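You operate a simulated robot arm through the tools that you are given. There is no shell and no other tool.

You run a simulated robot arm. Do the job below in one go: nothing can be reset, and whatever is moved stays where it is left.

TASK
Tighten the base plate bolt that the job sheet names with the orange driver.
Fine: fit the bit that the sheet names, leave the old one in its slot, set the driver to forward and put it back; leave the other bolts.
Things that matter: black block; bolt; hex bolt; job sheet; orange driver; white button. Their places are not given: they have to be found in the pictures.

The check looks at the end state, three seconds after you hand in, the way a careful person would. Anything else that was tipped, shoved, dropped, spilled or broken makes it a failure. Flat cloth is picked up by pressing the open fingertips on it (5 to 10 N) and closing them slowly along it; thin cloth reads only 2 to 8 mm in the jaws.

THE ROBOT
A 7-joint arm with a two-finger gripper, fixed in place. Base frame: the origin is on the floor under the middle of its stand, x ahead of it, y to its left, z up; the work surface is at about z = 78.4. Lengths are in cm, angles in rad, forces in N, time in s.
With the tool pointing down near the work surface it reaches from about 10 to 74 cm from the base axis. Its first joint turns from -2.897 to 2.897 rad. Payload 2.45 kg.
Tool frame: the origin (TCP) lies between the finger pads and is the grasp point; the fingertips stand 2.7 cm ahead of it; z points along the fingers, y is the line along which they close. The gripper opens to 8 cm; its body begins 5.4 cm behind the TCP.
Orientation is told as [roll, pitch, yaw] about the base's x, y, z axes, in that order, counted from this pose: with the fingers straight down and closing along the base's y, the tool's x points along the base's -x, its y along +y and its z along -z.

THE INTERFACE
- The arm moves only by the tool step_arm. Its arguments are lists of equal length, an entry for each row: "delta_pos": the shift along the tool's x, y, z in cm, a list of three; "turn": the turn, a rotation vector about the tool's x, y, z in rad, a list of three. In form: {"delta_pos": [[tx, ty, tz], ...], "turn": [[wx, wy, wz], ...]}. A call has 1 to 20 rows; each row is the pose to reach, as a shift and turn from the pose commanded when the call began, along the tool's axes at that moment. "gripper" is the finger opening in cm, from 0 to 8, set as the call begins (left out, the last holds). Rows are played at 5 a second. More than 5 cm and 0.15 rad between two rows, or a gripper value outside its range, and nothing of the call is played. Where a pose cannot be reached the arm comes as near as it can. A force on the tool above 40 N (or 10 N above the force at the start of the call, whichever is more), or a blocked arm, ends the call early, and 0.2 s more pass. The fingers move at their own pace (about 15.3 cm/s each) and stop on an object; they squeeze with about 40 N. The grip force told is the motor's: it shows also when the fingers shut on nothing. Time passes only in rows, and 0.2 s behind the last, so rows that repeat a pose let the fingers close. It gives the time, the measured TCP pose, the force on the tool (base axes), the opening and the grip force at its end, in the units of the frame above (readings bear some noise), with the torque about the TCP (base axes, N m) and any sound that the robot's microphone picked up, and new pictures: "show" is both (left out), scene, wrist or none.
- Cameras (640 x 400 px; columns grow to the right, rows downward): "scene" is fixed at [39.89, -49.95, 165.57]; the picture's right is [0.73, -0.68, 0.00], its down [-0.64, -0.68, -0.37] and it looks along [0.25, 0.27, -0.93] (base axes); focal length 264 px, centre (320, 200). "wrist" rides on the gripper at [6.3, 1.2, -7.9] in the tool frame; the picture's right is [-0.19, 0.98, 0.00], its down [-0.72, -0.14, -0.68] and it looks along [-0.67, -0.13, 0.73] (tool axes); focal length 226 px, centre (320, 200).
- raise_lower(by): moves the trunk up (or, below 0, down) by that many cm; the arm rides with it, the base frame stays. It gives what a move gives, with no picture.
- locate(camera, pixels): for up to 12 pixels [column, row] of the newest picture of that camera ("zoom" is the newest enlarged one), the place [x, y, z] in the base frame of the surface seen there, good to about 0.2 cm. No time passes.
- zoom(camera, box): a new picture of the part [left, top, right, bottom] of that camera's present view, enlarged. No time passes.
- close_job(): hands the job in; it is judged then, once.

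Leave the gripper open and the arm clear of the work at the hand-in unless told otherwise.

The tools are called after "Emit:" as a command line: name --argument value ..., lists and objects as JSON in quotes. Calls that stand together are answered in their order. step_arm: Moves the arm, as the interface text tells. Its arguments: {"type":"object","properties":{"delta_pos":{"type":"array"},"turn":{"type":"array"},"gripper":{"type":"number"},"show":{"type":"string","enum":["both","scene","wrist","none"]}},"required":["delta_pos","turn"]} The other tools are called the same way: raise_lower (by) moves the trunk up or down; locate (camera, pixels) gives the place of the surface under pixels of a picture; zoom (camera, box) takes an enlarged picture of a part of a camera's view; close_job () hands the job in.

At the start:

```text
t: 0.0
tcp_pos: [46.66, -21.21, 133.46]
tcp_rot: [-0.001, -0.001, 0.0]
ft_force: [-0.6, -0.3, -0.2]
wrist_torque: [0.03, 0.04, 0.02]
finger_gap: 8.0
grip_force: 0.1
trunk travel left (down, up): [-40.0, 14.0]
```

scene: 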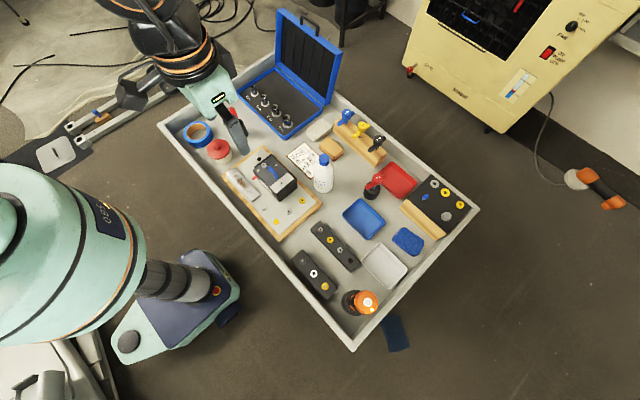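
wrist: 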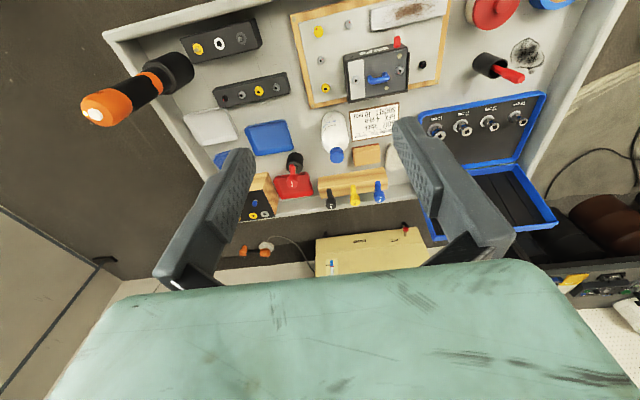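

I see a tray with many items: job sheet around (305,160) in the scene, orange driver standing around (360,302), black blocks with bits around (335,245) and (315,275). I'll zoom in to read the sheet and inspect the parts.

Emit:
zoom --camera "scene" --box '[270, 130, 350, 180]'

Emit:
zoom --camera "wrist" --box '[340, 95, 410, 145]'

Emit:
zoom --camera "scene" --box '[280, 210, 400, 330]'

Emit:
zoom --camera "scene" --box '[210, 140, 330, 250]'

Emit:
zoom --camera "wrist" --box '[70, 10, 300, 150]'

```text
8.00 times, centred on (310, 155) of scene
```

zoom: 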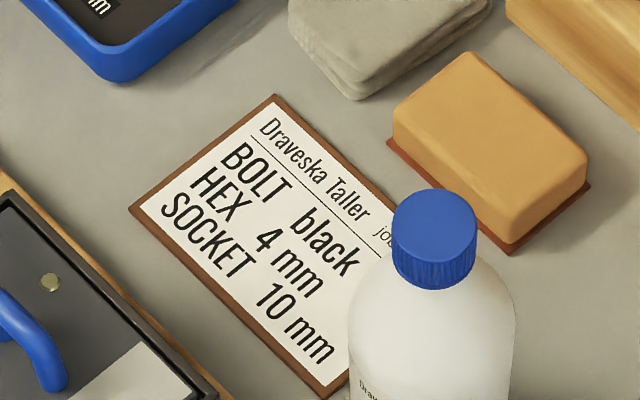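

```text
8.00 times, centred on (375, 120) of wrist
```

zoom: 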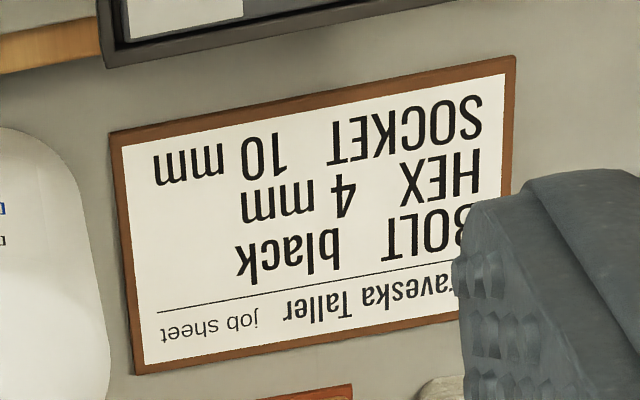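

```text
3.33 times, centred on (340, 270) of scene
```

zoom: 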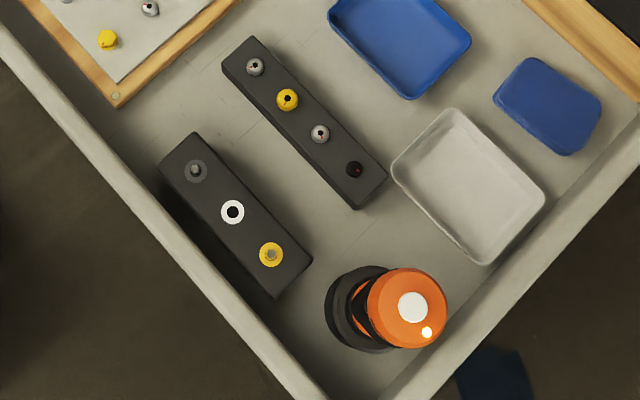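

```text
3.64 times, centred on (270, 195) of scene
```

zoom: 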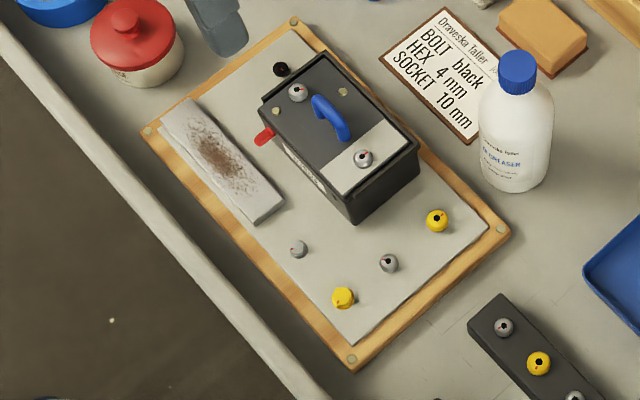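

```text
2.78 times, centred on (185, 80) of wrist
```

zoom: 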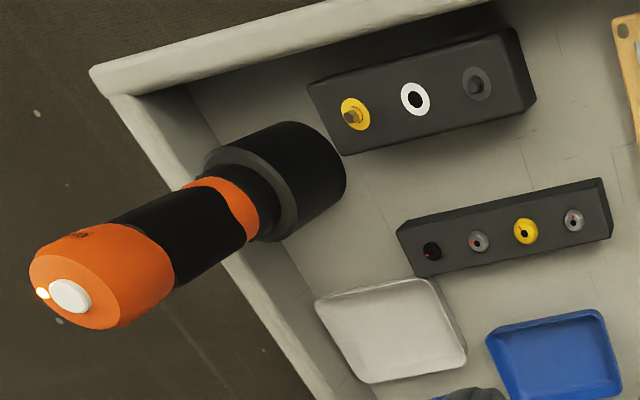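

The sheet reads BOLT black, HEX 4 mm, SOCKET 10 mm. Now I look closely at the bit block, the plate bolts and the case for labels.

Emit:
zoom --camera "wrist" --box '[170, 15, 280, 75]'

Emit:
zoom --camera "scene" --box '[285, 240, 345, 300]'

Emit:
zoom --camera "scene" --box '[330, 280, 390, 320]'

Emit:
zoom --camera "scene" --box '[270, 145, 330, 185]'

Emit:
zoom --camera "scene" --box '[245, 145, 315, 225]'

Emit:
zoom --camera "wrist" --box '[290, 0, 450, 110]'

Emit:
zoom --camera "wrist" --box '[410, 80, 560, 180]'

Emit:
zoom --camera "scene" --box '[310, 210, 370, 280]'

Emit:
zoom --camera "scene" --box '[380, 160, 480, 260]'

```text
5.82 times, centred on (225, 45) of wrist
```

zoom: 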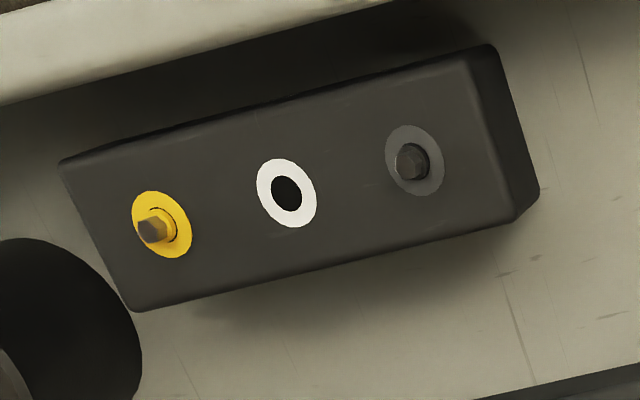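

```text
6.67 times, centred on (315, 270) of scene
```

zoom: 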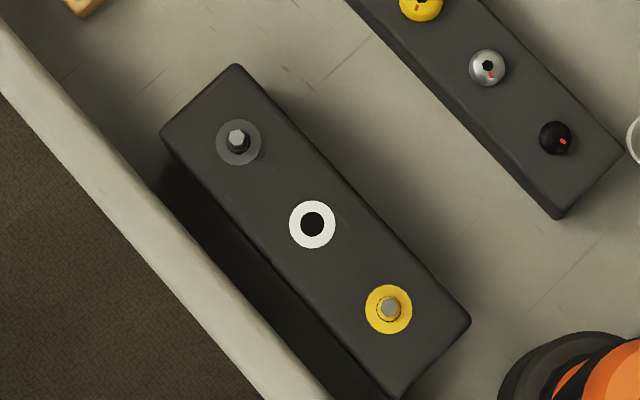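

```text
10.00 times, centred on (360, 300) of scene
```

zoom: 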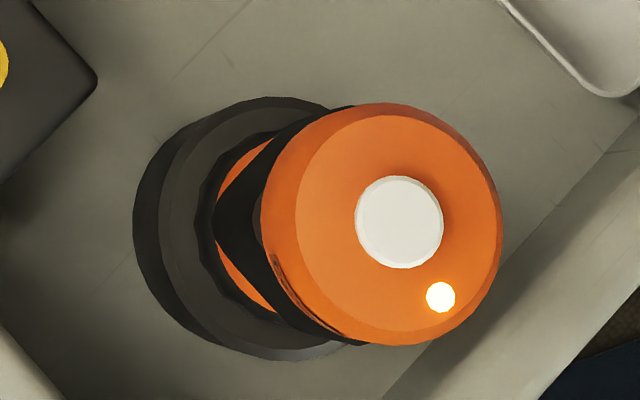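

```text
10.00 times, centred on (300, 165) of scene
```

zoom: 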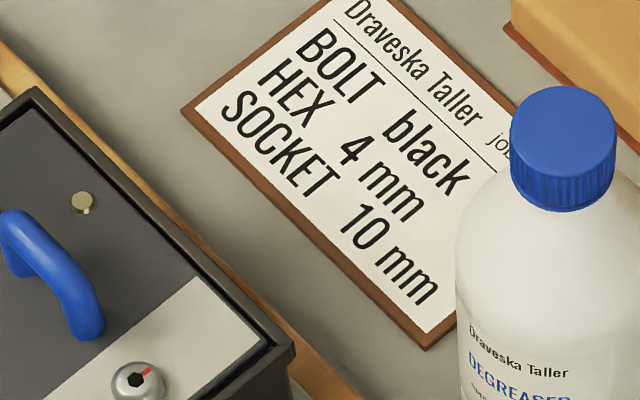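

```text
5.00 times, centred on (280, 185) of scene
```

zoom: 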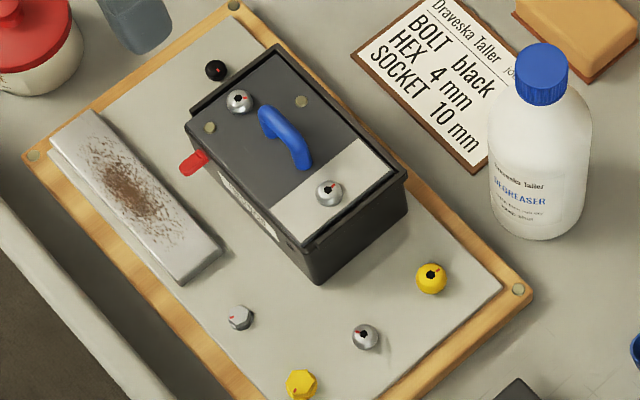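

```text
3.64 times, centred on (370, 55) of wrist
```

zoom: 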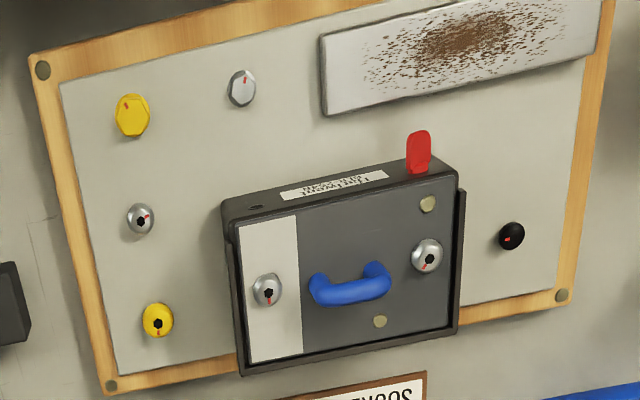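

```text
4.00 times, centred on (485, 130) of wrist
```

zoom: 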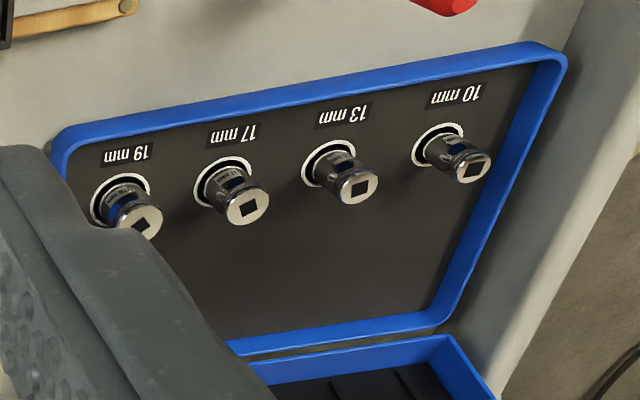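

```text
5.71 times, centred on (340, 245) of scene
```

zoom: 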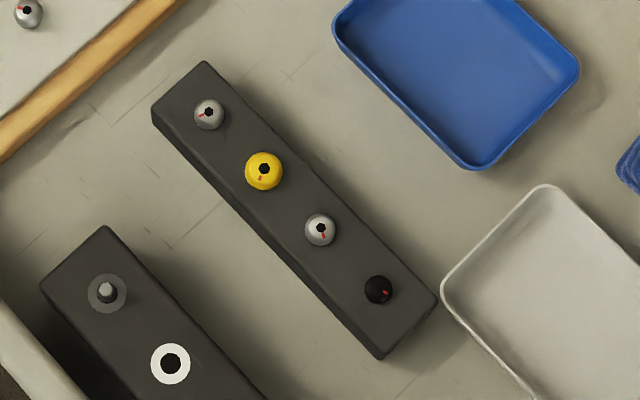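

```text
4.00 times, centred on (430, 210) of scene
```

zoom: 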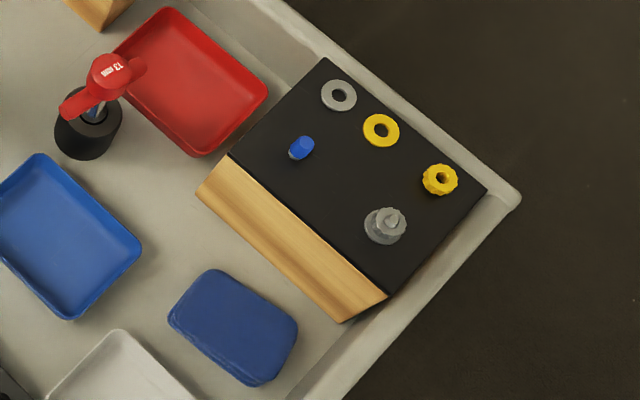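

I need coordinates. Locating the key features in the scene picture.

Emit:
locate --camera "scene" --pixels '[[307, 261], [314.3, 273.5], [321.5, 286], [306, 247], [335, 288], [300, 262], [365, 303], [345, 303], [370, 305], [288, 160], [287, 159], [313, 225]]'

Emit:
locate --camera "wrist" --pixels '[[420, 59], [199, 49], [219, 43], [240.5, 37.5], [93, 115], [140, 90], [165, 80], [180, 70], [310, 60], [400, 60], [325, 31], [350, 20]]'

Emit:
locate --camera "scene" --pixels '[[258, 162], [262, 160], [268, 180], [290, 184], [267, 168], [302, 200], [289, 212], [277, 221], [262, 208], [400, 295], [350, 345], [330, 250]]'

```text
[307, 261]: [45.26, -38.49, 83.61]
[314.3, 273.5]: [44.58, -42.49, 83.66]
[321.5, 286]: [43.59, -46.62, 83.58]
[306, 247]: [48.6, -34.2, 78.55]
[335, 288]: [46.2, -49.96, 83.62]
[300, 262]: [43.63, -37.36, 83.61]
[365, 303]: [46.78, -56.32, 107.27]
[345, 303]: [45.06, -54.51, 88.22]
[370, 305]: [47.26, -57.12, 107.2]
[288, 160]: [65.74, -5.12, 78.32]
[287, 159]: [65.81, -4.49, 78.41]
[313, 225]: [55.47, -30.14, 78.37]
```

```text
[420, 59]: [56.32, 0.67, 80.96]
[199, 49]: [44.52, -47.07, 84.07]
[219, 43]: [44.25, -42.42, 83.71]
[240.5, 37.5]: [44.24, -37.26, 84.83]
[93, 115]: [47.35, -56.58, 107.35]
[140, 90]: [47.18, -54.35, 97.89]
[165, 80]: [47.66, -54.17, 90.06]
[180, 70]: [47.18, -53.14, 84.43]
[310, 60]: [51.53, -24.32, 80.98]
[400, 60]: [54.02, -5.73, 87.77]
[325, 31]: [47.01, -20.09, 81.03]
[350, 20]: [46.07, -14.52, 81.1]
```

```text
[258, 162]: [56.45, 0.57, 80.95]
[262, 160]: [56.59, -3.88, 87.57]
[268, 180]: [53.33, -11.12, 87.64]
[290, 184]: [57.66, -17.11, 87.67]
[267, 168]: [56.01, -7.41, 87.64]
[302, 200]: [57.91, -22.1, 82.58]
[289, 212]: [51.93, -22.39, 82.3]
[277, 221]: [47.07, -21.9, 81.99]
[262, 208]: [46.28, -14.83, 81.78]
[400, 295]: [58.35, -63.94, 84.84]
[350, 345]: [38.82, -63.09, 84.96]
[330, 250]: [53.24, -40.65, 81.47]
```

The bit block is at about (44.5, -42.5), the driver at about (47, -56) with its top at z≈107, and the black plate bolt at about (56.5, 1). I'll move the wrist camera toward the driver and block, staying high, to read switch and labels.

Emit:
step_arm --delta_pos '[[1.3, -3.4, 1.5], [2.6, -6.8, 3], [3.9, -10.2, 4.5], [5.2, -13.6, 6], [6.5, -17, 7.5], [7.8, -20.4, 9], [9.1, -23.8, 10.5], [10.2, -26.8, 12]]' --turn '[[0, 0, 0], [0, 0, 0], [0, 0, 0], [0, 0, 0], [0, 0, 0], [0, 0, 0], [0, 0, 0], [0, 0, 0]]'

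```text
t: 1.8
tcp_pos: [36.41, -48.16, 121.29]
tcp_rot: [-0.001, 0.0, -0.001]
ft_force: [-0.2, 0.2, 0.0]
wrist_torque: [0.02, 0.01, 0.0]
finger_gap: 8.0
grip_force: 0.0
trunk travel left (down, up): [-40.0, 14.0]
```

scene: 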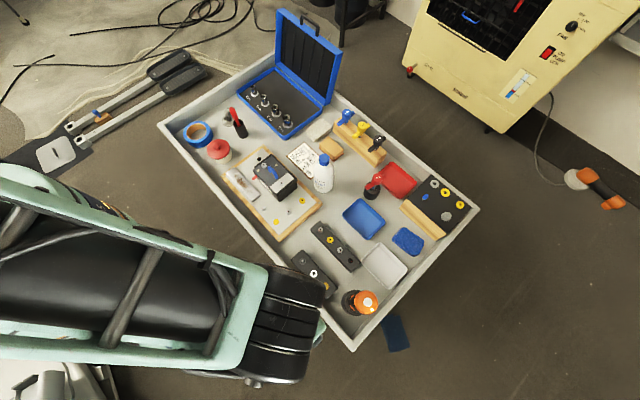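
wrist: 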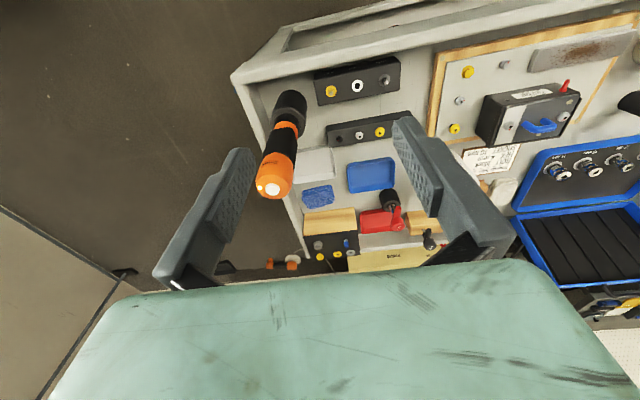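

Zooming into the driver (275,150) and the bit block (358,80).

Emit:
zoom --camera "wrist" --box '[230, 80, 330, 210]'

Emit:
zoom --camera "wrist" --box '[310, 50, 410, 110]'

Emit:
zoom --camera "wrist" --box '[320, 105, 400, 155]'

Emit:
zoom --camera "scene" --box '[400, 0, 640, 130]'

Emit:
zoom --camera "wrist" --box '[245, 155, 305, 205]'

```text
3.08 times, centred on (280, 145) of wrist
```

zoom: 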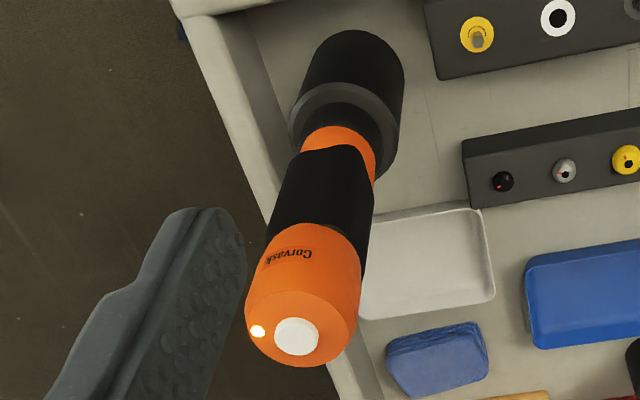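

```text
6.40 times, centred on (360, 80) of wrist
```

zoom: 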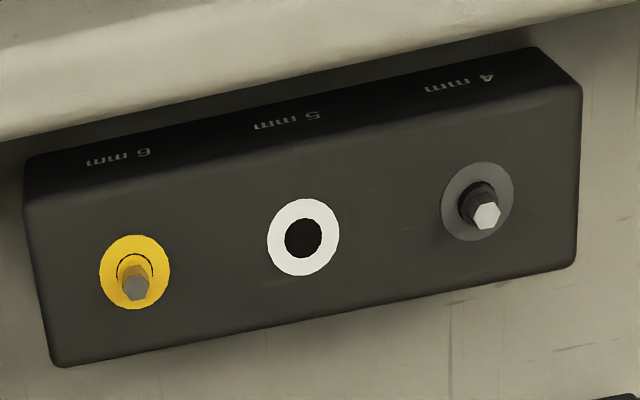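

```text
8.00 times, centred on (360, 130) of wrist
```

zoom: 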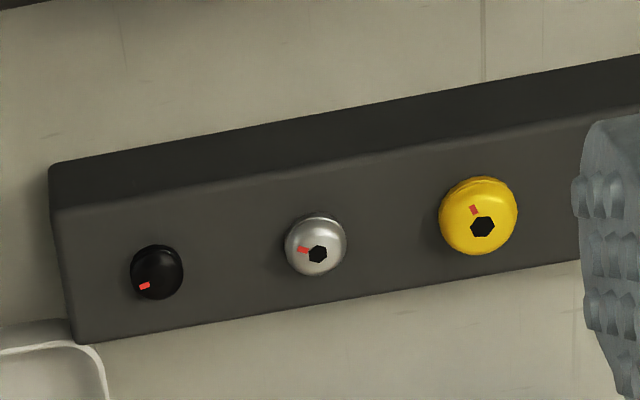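

```text
2.67 times, centred on (520, 65) of scene
```

zoom: 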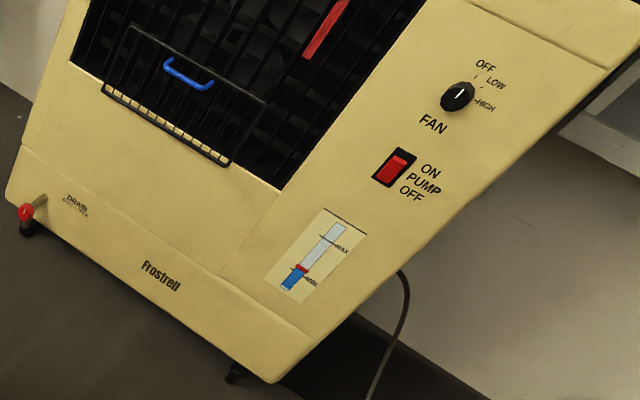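

```text
8.00 times, centred on (275, 180) of wrist
```

zoom: 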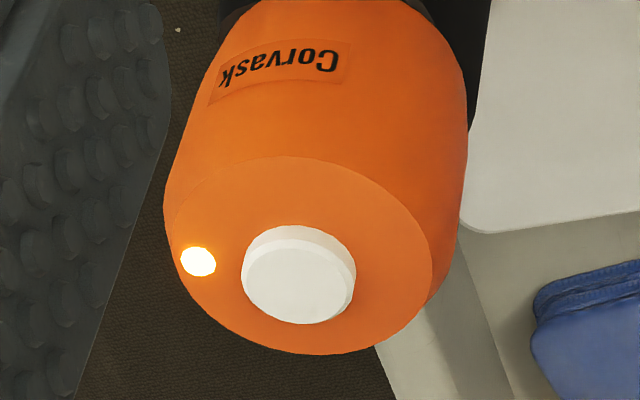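

Block labels read 6 mm (yellow), 5 mm (white, empty → the driver holds the 5 mm bit), 4 mm (grey). The driver has a white button and an amber light on top. I'll measure driver geometry.

Emit:
zoom --camera "wrist" --box '[230, 80, 330, 210]'

Emit:
locate --camera "zoom" --pixels '[[296, 338], [258, 331], [250, 325], [355, 330], [300, 362], [300, 300], [268, 240], [355, 240], [280, 180], [372, 190], [325, 160], [325, 230]]'

Emit:
locate --camera "zoom" --pixels '[[310, 148], [345, 130], [375, 155], [345, 90], [295, 130], [395, 120], [330, 60], [402, 70], [350, 110], [478, 42], [558, 18], [320, 110]]'

```text
3.08 times, centred on (280, 145) of wrist
```

zoom: 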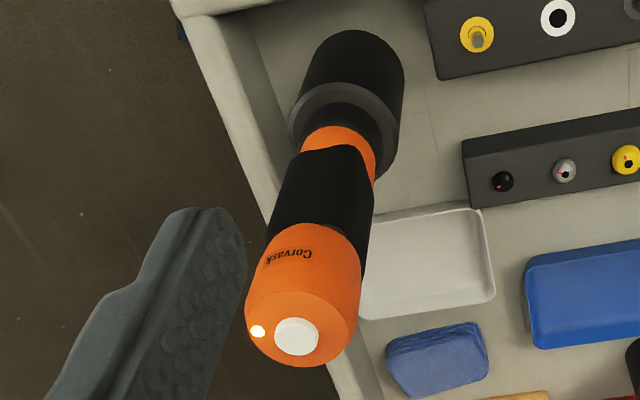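

```text
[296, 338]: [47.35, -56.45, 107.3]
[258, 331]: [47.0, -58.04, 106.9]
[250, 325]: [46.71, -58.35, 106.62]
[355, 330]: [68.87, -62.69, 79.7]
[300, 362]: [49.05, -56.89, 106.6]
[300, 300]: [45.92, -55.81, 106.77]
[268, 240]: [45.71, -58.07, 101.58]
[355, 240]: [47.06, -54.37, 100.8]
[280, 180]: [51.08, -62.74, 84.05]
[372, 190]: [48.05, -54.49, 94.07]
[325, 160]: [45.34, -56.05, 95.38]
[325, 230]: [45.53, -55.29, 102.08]
```

```text
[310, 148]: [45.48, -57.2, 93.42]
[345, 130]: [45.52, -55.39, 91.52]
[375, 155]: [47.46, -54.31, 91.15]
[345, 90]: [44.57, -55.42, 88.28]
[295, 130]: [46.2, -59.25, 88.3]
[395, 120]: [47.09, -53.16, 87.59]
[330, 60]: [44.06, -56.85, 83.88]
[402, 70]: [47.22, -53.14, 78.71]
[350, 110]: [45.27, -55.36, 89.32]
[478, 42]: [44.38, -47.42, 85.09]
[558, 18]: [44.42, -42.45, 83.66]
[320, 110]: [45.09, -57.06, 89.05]
```

The driver axis is about (47.4, -56.4), cap Ø≈4.2 cm from z≈101.5 to 106.7, holder top at 88.3. I'll look at its +y side too for any direction legend by yawing the tool and moving over.

Emit:
step_arm --delta_pos '[[-1, 0.5, 0.4], [-2, 1, 0.8], [-3, 1.5, 1.2], [-4, 2, 1.6], [-5, 2.5, 2], [-6, 3, 2.4], [-7, 3.6, 2.8], [-8, 4.2, 3.2], [-9, 4.8, 3.6], [-10, 5.3, 4], [-10.6, 5.7, 4.5]]' --turn '[[0, 0, 0.143], [0, 0, 0.286], [0, 0, 0.428], [0, 0, 0.571], [0, 0, 0.714], [0, 0, 0.857], [0, 0, 1.0], [0, 0, 1.142], [0, 0, 1.285], [0, 0, 1.428], [0, 0, 1.571]]'

```text
t: 4.2
tcp_pos: [47.11, -42.12, 116.9]
tcp_rot: [0.0, -0.001, -1.575]
ft_force: [0.1, -0.3, 0.1]
wrist_torque: [0.0, -0.01, 0.01]
finger_gap: 7.99
grip_force: 0.0
trunk travel left (down, up): [-40.0, 14.0]
```

scene: 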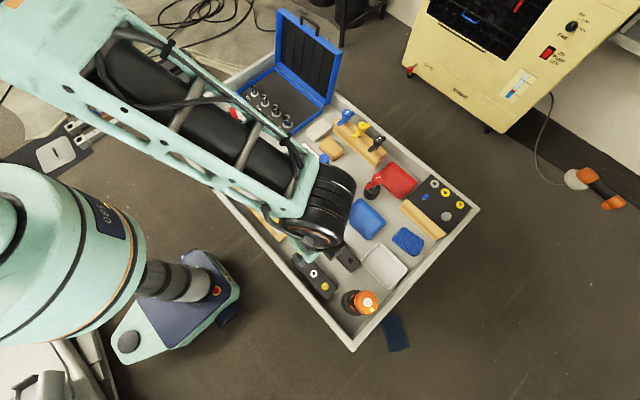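
wrist: 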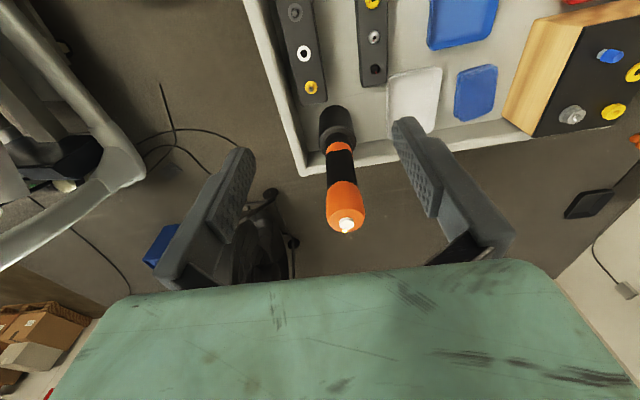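

Emit:
zoom --camera "wrist" --box '[300, 130, 390, 250]'

Emit:
zoom --camera "wrist" --box '[320, 195, 370, 235]'

Emit:
zoom --camera "wrist" --box '[280, 0, 400, 150]'

```text
3.33 times, centred on (345, 190) of wrist
```

zoom: 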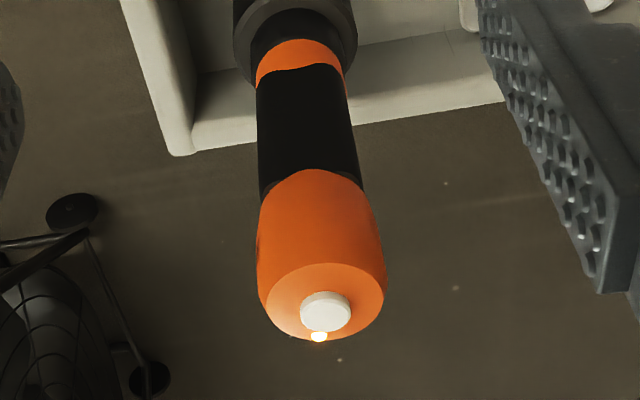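

```text
10.00 times, centred on (345, 215) of wrist
```

zoom: 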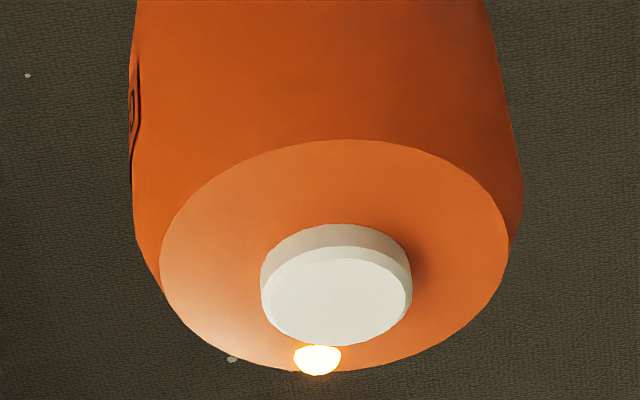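

```text
2.67 times, centred on (340, 75) of wrist
```

zoom: 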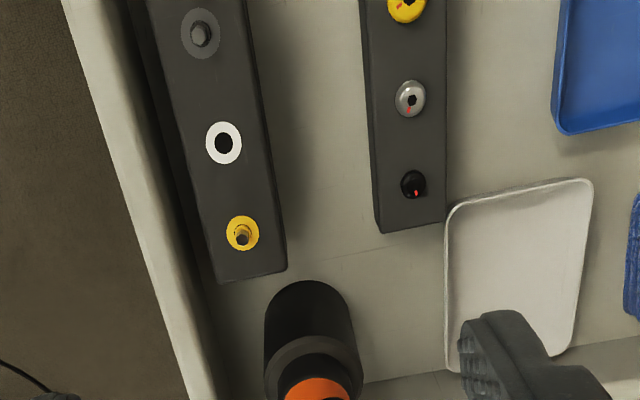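

The light is amber now. Let me locate the button centre exactly in this view (button ≈ (346.5,223.5) of wrist).

Emit:
locate --camera "wrist" --pixels '[[346.6, 224.5], [341, 224], [352, 224], [347, 228], [347, 220], [344.7, 231]]'

Emit:
locate --camera "scene" --pixels '[[368, 302], [366, 302], [371, 302], [368, 300], [368, 305], [372, 310]]'

```text
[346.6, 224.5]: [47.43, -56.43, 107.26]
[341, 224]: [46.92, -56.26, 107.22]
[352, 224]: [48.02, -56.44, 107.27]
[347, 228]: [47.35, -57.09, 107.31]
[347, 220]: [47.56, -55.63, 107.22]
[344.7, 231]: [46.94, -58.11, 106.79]
```

```text
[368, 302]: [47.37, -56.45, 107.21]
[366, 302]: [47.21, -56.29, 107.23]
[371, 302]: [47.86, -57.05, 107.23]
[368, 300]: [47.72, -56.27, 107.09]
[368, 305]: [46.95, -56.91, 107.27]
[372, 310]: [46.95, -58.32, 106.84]
```

Button top centre is (47.42, -56.42, 107.25). I'll close the fingers and move over it, tips about 2 cm above.

Emit:
step_arm --delta_pos '[[-3, 0.1, 0.5], [-6, 0.15, 1], [-9, 0.2, 2], [-12, 0.25, 3], [-14.3, 0.31, 4.0], [-14.3, 0.31, 4.95], [-14.3, 0.31, 4.95]]' --turn '[[0, 0, 0], [0, 0, 0], [0, 0, 0], [0, 0, 0], [0, 0, 0], [0, 0, 0], [0, 0, 0]]' --gripper 0

```text
t: 5.8
tcp_pos: [47.38, -56.6, 111.92]
tcp_rot: [0.0, -0.001, -1.571]
ft_force: [0.3, 0.2, 0.3]
wrist_torque: [-0.02, 0.03, 0.01]
finger_gap: 0.02
grip_force: 29.6
trunk travel left (down, up): [-40.0, 14.0]
```

scene: 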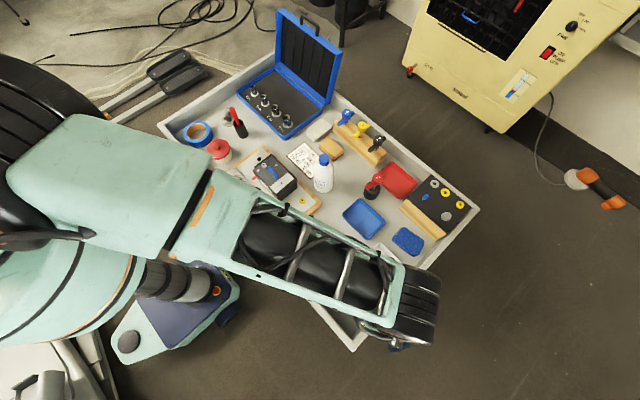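
wrist: 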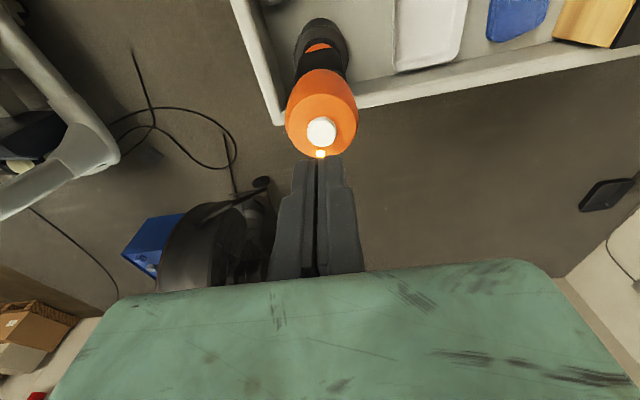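

I'm over the button (tips ≈109.2, button 107.25). I descend to just above, then in 0.1 cm steps to press it gently.

Emit:
step_arm --delta_pos '[[0.15, 0.03, 0.8], [0.15, 0.03, 1.5], [0.15, 0.03, 1.8], [0.15, 0.03, 1.9], [0.15, 0.03, 2.0], [0.15, 0.03, 2.1]]' --turn '[[0, 0, 0], [0, 0, 0], [0, 0, 0], [0, 0, 0], [0, 0, 0], [0, 0, 0]]' --show "wrist"

```text
t: 7.2
tcp_pos: [47.47, -56.44, 109.87]
tcp_rot: [0.0, -0.002, -1.571]
ft_force: [-0.1, 0.0, 0.1]
wrist_torque: [-0.01, -0.02, 0.03]
finger_gap: 0.01
grip_force: 29.2
trunk travel left (down, up): [-40.0, 14.0]
```

wrist: 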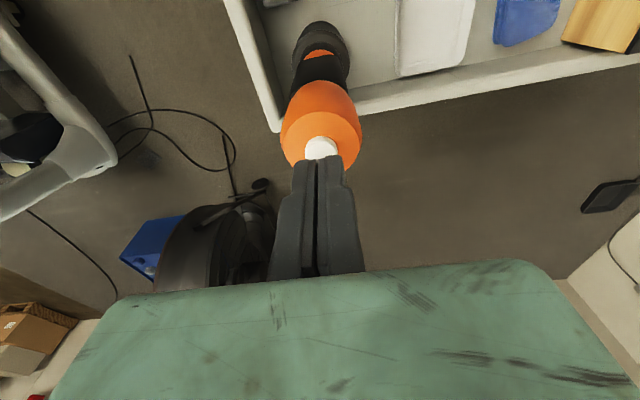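

No contact yet. Continue pressing down in 0.1 cm steps.

Emit:
step_arm --delta_pos '[[0, 0, 0.1], [0, 0, 0.2], [0, 0, 0.3]]' --turn '[[0, 0, 0], [0, 0, 0], [0, 0, 0]]' --show "wrist"

```text
t: 8.0
tcp_pos: [47.39, -56.39, 109.61]
tcp_rot: [-0.001, 0.0, -1.571]
ft_force: [0.7, 1.1, 0.3]
wrist_torque: [-0.01, 0.0, 0.01]
finger_gap: 0.0
grip_force: 30.2
trunk travel left (down, up): [-40.0, 14.0]
```

wrist: 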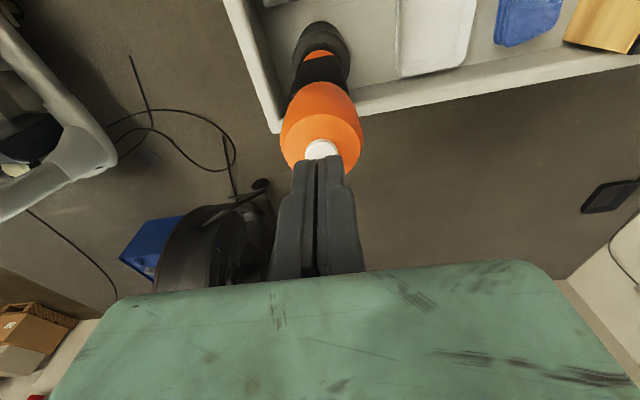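

Emit:
zoom --camera "wrist" --box '[280, 110, 360, 180]'

```text
5.71 times, centred on (320, 145) of wrist
```

zoom: 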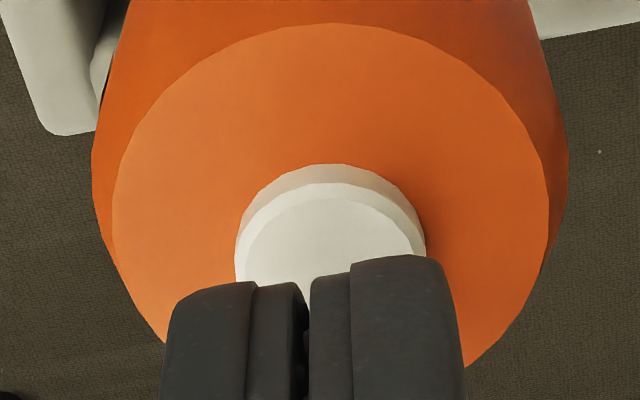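

The button isn't visibly pressed yet. Continue down 0.1 cm at a time.

Emit:
step_arm --delta_pos '[[0, 0, 0.1], [0, 0, 0.2]]' --turn '[[0, 0, 0], [0, 0, 0]]' --show "wrist"

```text
t: 8.6
tcp_pos: [47.43, -56.45, 109.42]
tcp_rot: [0.002, 0.001, -1.573]
ft_force: [-0.5, 1.1, -0.8]
wrist_torque: [-0.01, 0.0, -0.01]
finger_gap: 0.0
grip_force: 29.8
trunk travel left (down, up): [-40.0, 14.0]
```

wrist: 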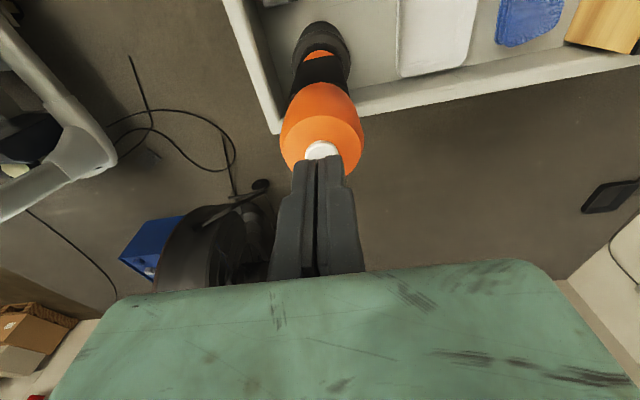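

Emit:
step_arm --delta_pos '[[0, 0, 0.1], [0, 0, 0.2]]' --turn '[[0, 0, 0], [0, 0, 0]]' --show "wrist"

Emit:
zoom --camera "wrist" --box '[280, 110, 360, 180]'

```text
t: 9.2
tcp_pos: [47.43, -56.45, 109.15]
tcp_rot: [-0.001, -0.001, -1.572]
ft_force: [0.0, -0.4, -0.6]
wrist_torque: [-0.02, 0.01, -0.01]
finger_gap: 0.01
grip_force: 29.9
trunk travel left (down, up): [-40.0, 14.0]
```

wrist: 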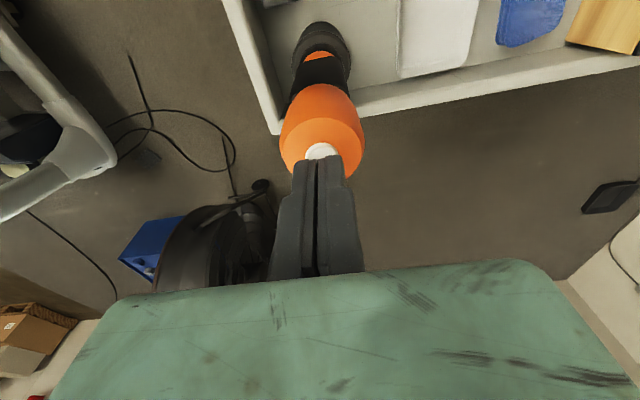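

```text
5.71 times, centred on (320, 145) of wrist
```

zoom: 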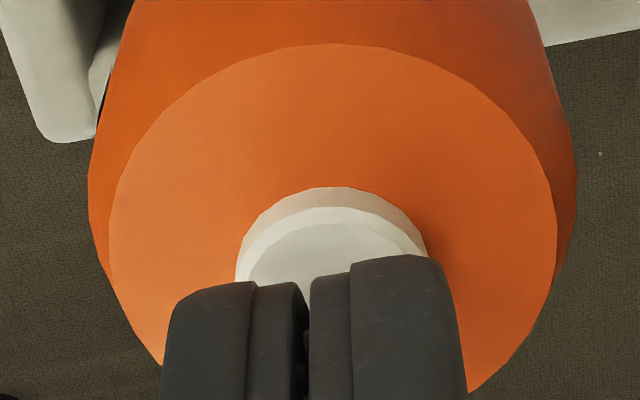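

Emit:
locate --camera "zoom" --pixels '[[235, 285], [400, 262], [380, 280], [220, 310], [335, 215], [320, 250], [330, 120], [200, 350]]'

```text
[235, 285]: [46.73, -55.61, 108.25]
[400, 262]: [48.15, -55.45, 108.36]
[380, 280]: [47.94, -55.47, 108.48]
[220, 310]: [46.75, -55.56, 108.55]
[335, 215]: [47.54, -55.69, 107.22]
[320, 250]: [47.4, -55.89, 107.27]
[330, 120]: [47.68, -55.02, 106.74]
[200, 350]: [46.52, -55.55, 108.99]
```

The visible fingertip edge is at about z=108.2, so contact is still up to a cm away. Continue in 0.1 cm steps; the force will tell.

Emit:
step_arm --delta_pos '[[0, 0, 0.1], [0, 0, 0.2], [0, 0, 0.3], [0, 0, 0.4]]' --turn '[[0, 0, 0], [0, 0, 0], [0, 0, 0], [0, 0, 0]]' --show "wrist"

Emit:
zoom --camera "wrist" --box '[280, 110, 360, 180]'

```text
t: 10.2
tcp_pos: [47.44, -56.46, 108.84]
tcp_rot: [0.0, -0.001, -1.571]
ft_force: [-1.0, 0.4, 0.0]
wrist_torque: [-0.03, 0.01, 0.02]
finger_gap: 0.0
grip_force: 29.3
trunk travel left (down, up): [-40.0, 14.0]
```

wrist: 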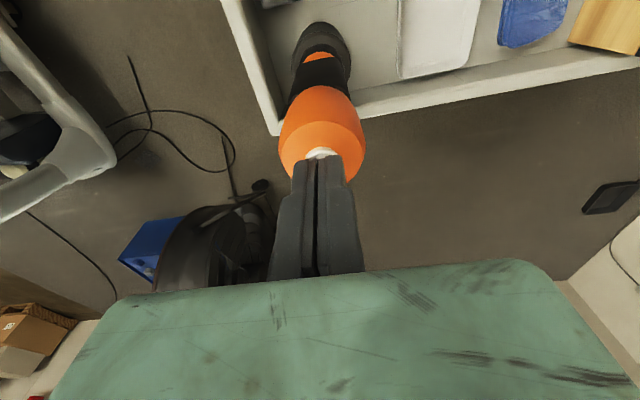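

```text
5.71 times, centred on (320, 145) of wrist
```

zoom: 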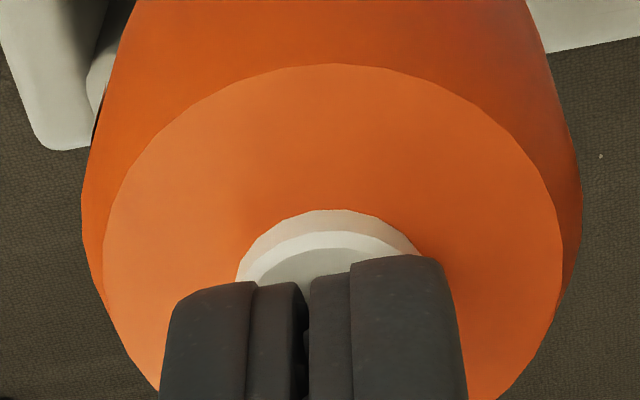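

Emit:
step_arm --delta_pos '[[0, 0, 0.1], [0, 0, 0.2], [0, 0, 0.3]]' --turn '[[0, 0, 0], [0, 0, 0], [0, 0, 0]]' --show "wrist"

Emit:
zoom --camera "wrist" --box '[280, 110, 360, 180]'

```text
t: 11.0
tcp_pos: [47.42, -56.38, 108.5]
tcp_rot: [-0.001, 0.0, -1.572]
ft_force: [-0.1, 0.2, 0.3]
wrist_torque: [0.01, 0.02, 0.0]
finger_gap: 0.58
grip_force: 30.2
trunk travel left (down, up): [-40.0, 14.0]
```

wrist: 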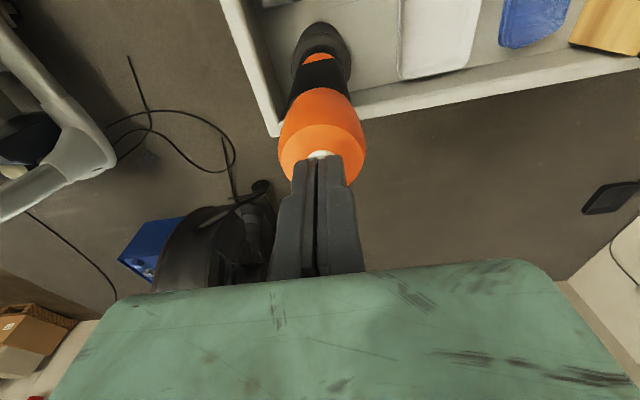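

```text
5.71 times, centred on (320, 145) of wrist
```

zoom: 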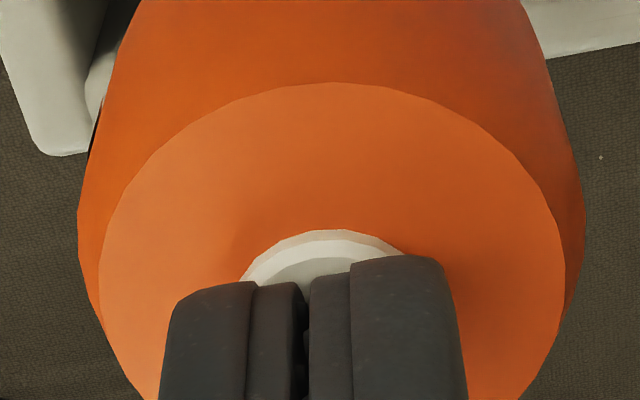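

Still no force; the tip edges visually remain about 0.4 cm above the button. Continue gently.

Emit:
step_arm --delta_pos '[[0, 0, 0.1], [0, 0, 0.2]]' --turn '[[0, 0, 0], [0, 0, 0]]' --show "wrist"

Emit:
zoom --camera "wrist" --box '[280, 110, 360, 180]'

```text
t: 11.6
tcp_pos: [47.39, -56.51, 108.25]
tcp_rot: [0.0, 0.0, -1.571]
ft_force: [-0.5, 0.3, 2.6]
wrist_torque: [-0.02, 0.01, 0.02]
finger_gap: 0.59
grip_force: 30.0
trunk travel left (down, up): [-40.0, 14.0]
heard: click
```

wrist: 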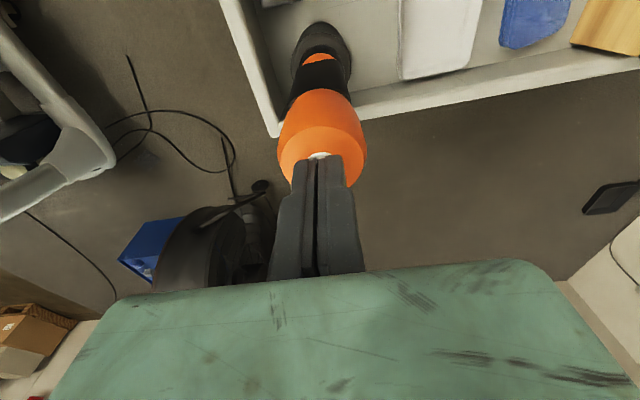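

```text
5.71 times, centred on (320, 145) of wrist
```

zoom: 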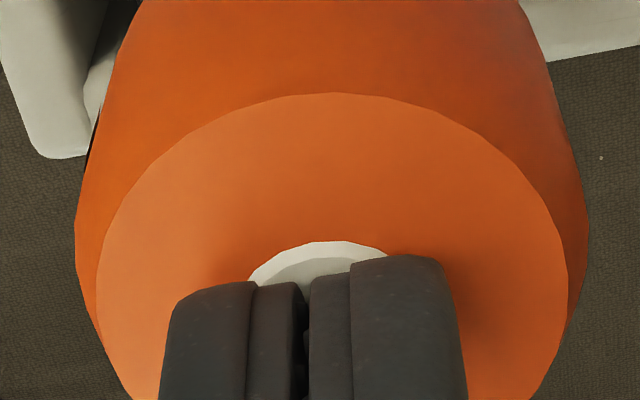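

A click was heard with 2.6 N. Now raise 4 cm and look at the light.

Emit:
step_arm --delta_pos '[[0, 0, -1], [0, 0, -2.5], [0, 0, -4], [0, 0, -5]]' --turn '[[0, 0, 0], [0, 0, 0], [0, 0, 0], [0, 0, 0]]' --show "wrist"

Emit:
zoom --camera "wrist" --box '[280, 90, 360, 180]'

```text
t: 12.6
tcp_pos: [47.4, -56.31, 113.33]
tcp_rot: [-0.001, 0.0, -1.572]
ft_force: [-0.6, 0.4, 0.7]
wrist_torque: [0.0, 0.03, -0.04]
finger_gap: 0.0
grip_force: 30.2
trunk travel left (down, up): [-40.0, 14.0]
```

wrist: 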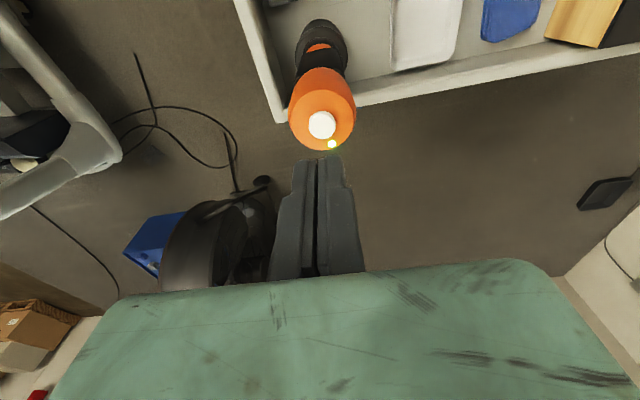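

```text
4.44 times, centred on (320, 135) of wrist
```

zoom: 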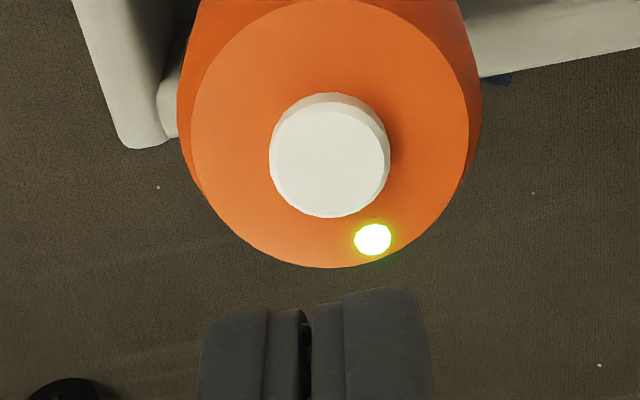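

The light is green now (was amber) — forward. Let me check the light position and whether the driver shifted.

Emit:
locate --camera "wrist" --pixels '[[331.5, 144], [320, 126], [322, 148]]'

Emit:
zoom --camera "wrist" --box '[270, 10, 370, 160]'

```text
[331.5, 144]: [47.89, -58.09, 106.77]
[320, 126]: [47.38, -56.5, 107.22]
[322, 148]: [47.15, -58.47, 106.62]
```

```text
2.67 times, centred on (320, 85) of wrist
```

zoom: 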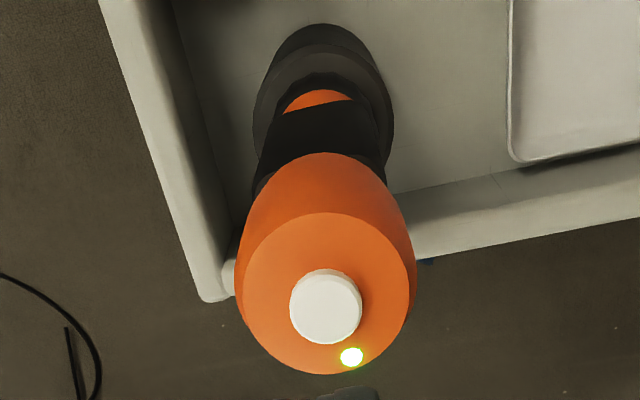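

There are two lights (amber at x≈46.9, green at x≈47.9); green is lit, and the driver has not moved. Next: open the fingers and descend around the cap, TCP to z≈103.5.

Emit:
step_arm --delta_pos '[[0, 0, 0], [0, 0, 0], [0.04, 0.02, 2], [0.04, 0.02, 4], [0.04, 0.02, 6], [0.04, 0.02, 8], [0.04, 0.02, 9.8]]' --turn '[[0, 0, 0], [0, 0, 0], [0, 0, 0], [0, 0, 0], [0, 0, 0], [0, 0, 0], [0, 0, 0]]' --gripper 8

```text
t: 14.2
tcp_pos: [47.59, -56.39, 103.57]
tcp_rot: [0.0, 0.001, -1.57]
ft_force: [0.3, -0.6, 0.1]
wrist_torque: [-0.01, 0.01, -0.01]
finger_gap: 7.99
grip_force: 0.1
trunk travel left (down, up): [-40.0, 14.0]
```

scene: 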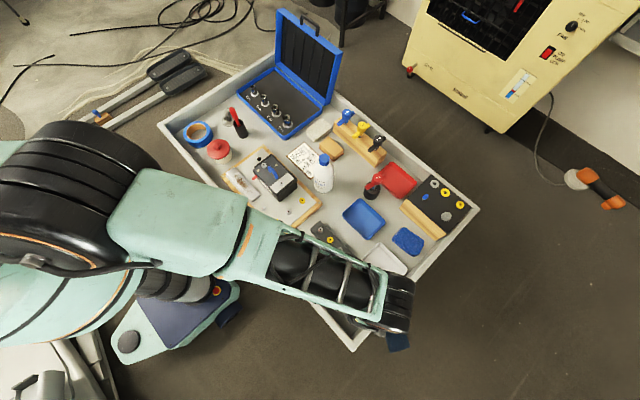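
wrist: 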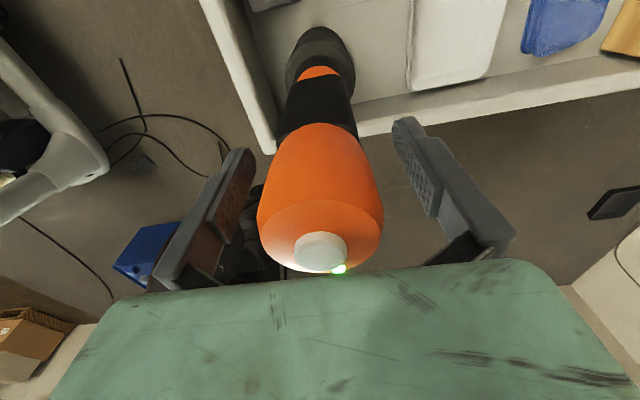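

Fingers straddle the cap. Close the gripper.

Emit:
step_arm --delta_pos '[[0, 0, 0], [0, 0, 0], [0, 0, 0], [0, 0, 0], [0, 0, 0]]' --turn '[[0, 0, 0], [0, 0, 0], [0, 0, 0], [0, 0, 0], [0, 0, 0]]' --gripper 0 --show "wrist"

```text
t: 15.4
tcp_pos: [47.42, -56.34, 103.53]
tcp_rot: [0.0, 0.001, -1.57]
ft_force: [0.8, 0.8, -0.6]
wrist_torque: [-0.05, -0.41, 0.06]
finger_gap: 4.69
grip_force: 40.1
trunk travel left (down, up): [-40.0, 14.0]
```

wrist: 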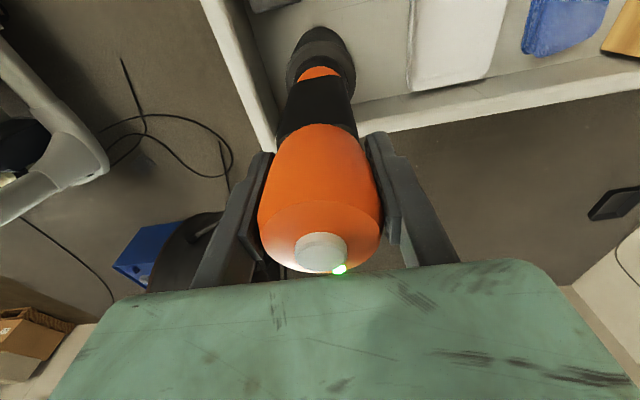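

Gripped at 4.69 cm. Lift straight up 3 cm first and check forces.

Emit:
step_arm --delta_pos '[[0, 0, -0.5], [0, 0, -1], [0, 0, -2], [0, 0, -3]]' --turn '[[0, 0, 0], [0, 0, 0], [0, 0, 0], [0, 0, 0]]' --show "wrist"

```text
t: 16.4
tcp_pos: [47.53, -56.32, 106.43]
tcp_rot: [-0.002, 0.002, -1.571]
ft_force: [-0.6, 0.2, -4.3]
wrist_torque: [0.02, 0.18, 0.0]
finger_gap: 4.7
grip_force: 39.8
trunk travel left (down, up): [-40.0, 14.0]
```

wrist: 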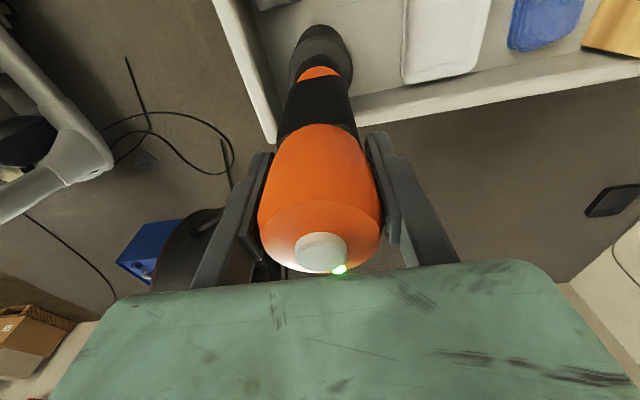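

Emit:
zoom --camera "wrist" --box '[260, 0, 380, 130]'

Emit:
step_arm --delta_pos '[[0, 0, -2], [0, 0, -4]]' --turn '[[0, 0, 0], [0, 0, 0]]'

Emit:
zoom --camera "wrist" --box '[260, 0, 380, 130]'

```text
3.08 times, centred on (320, 65) of wrist
```

zoom: 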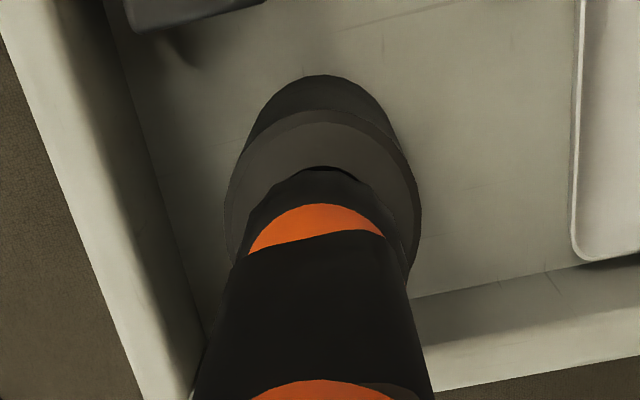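

```text
t: 17.0
tcp_pos: [47.46, -56.4, 110.44]
tcp_rot: [0.0, 0.0, -1.571]
ft_force: [1.0, 0.0, -4.1]
wrist_torque: [0.01, -0.15, 0.03]
finger_gap: 4.69
grip_force: 40.0
trunk travel left (down, up): [-40.0, 14.0]
```

scene: 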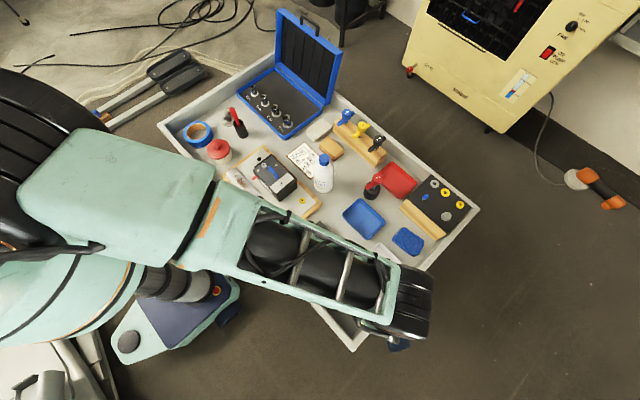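
wrist: 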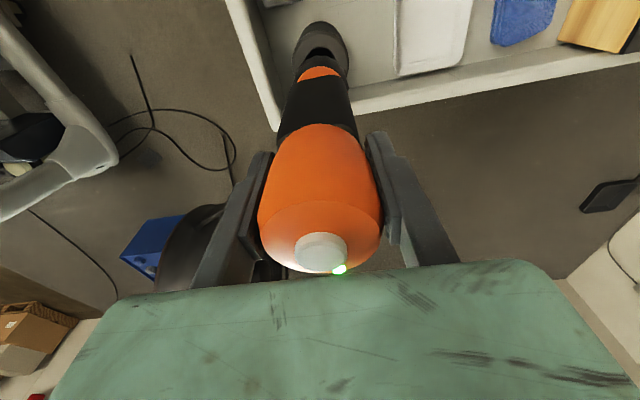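

```text
3.08 times, centred on (320, 65) of wrist
```

zoom: 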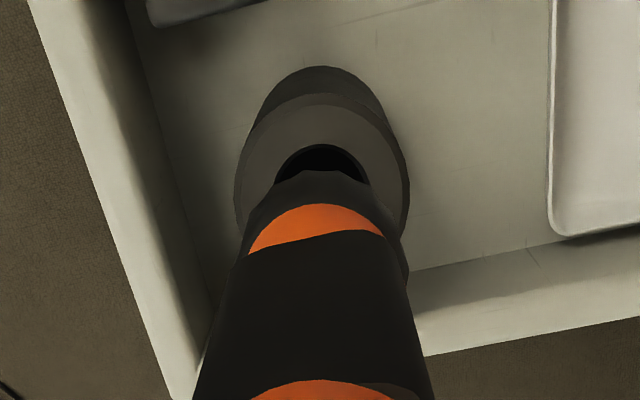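

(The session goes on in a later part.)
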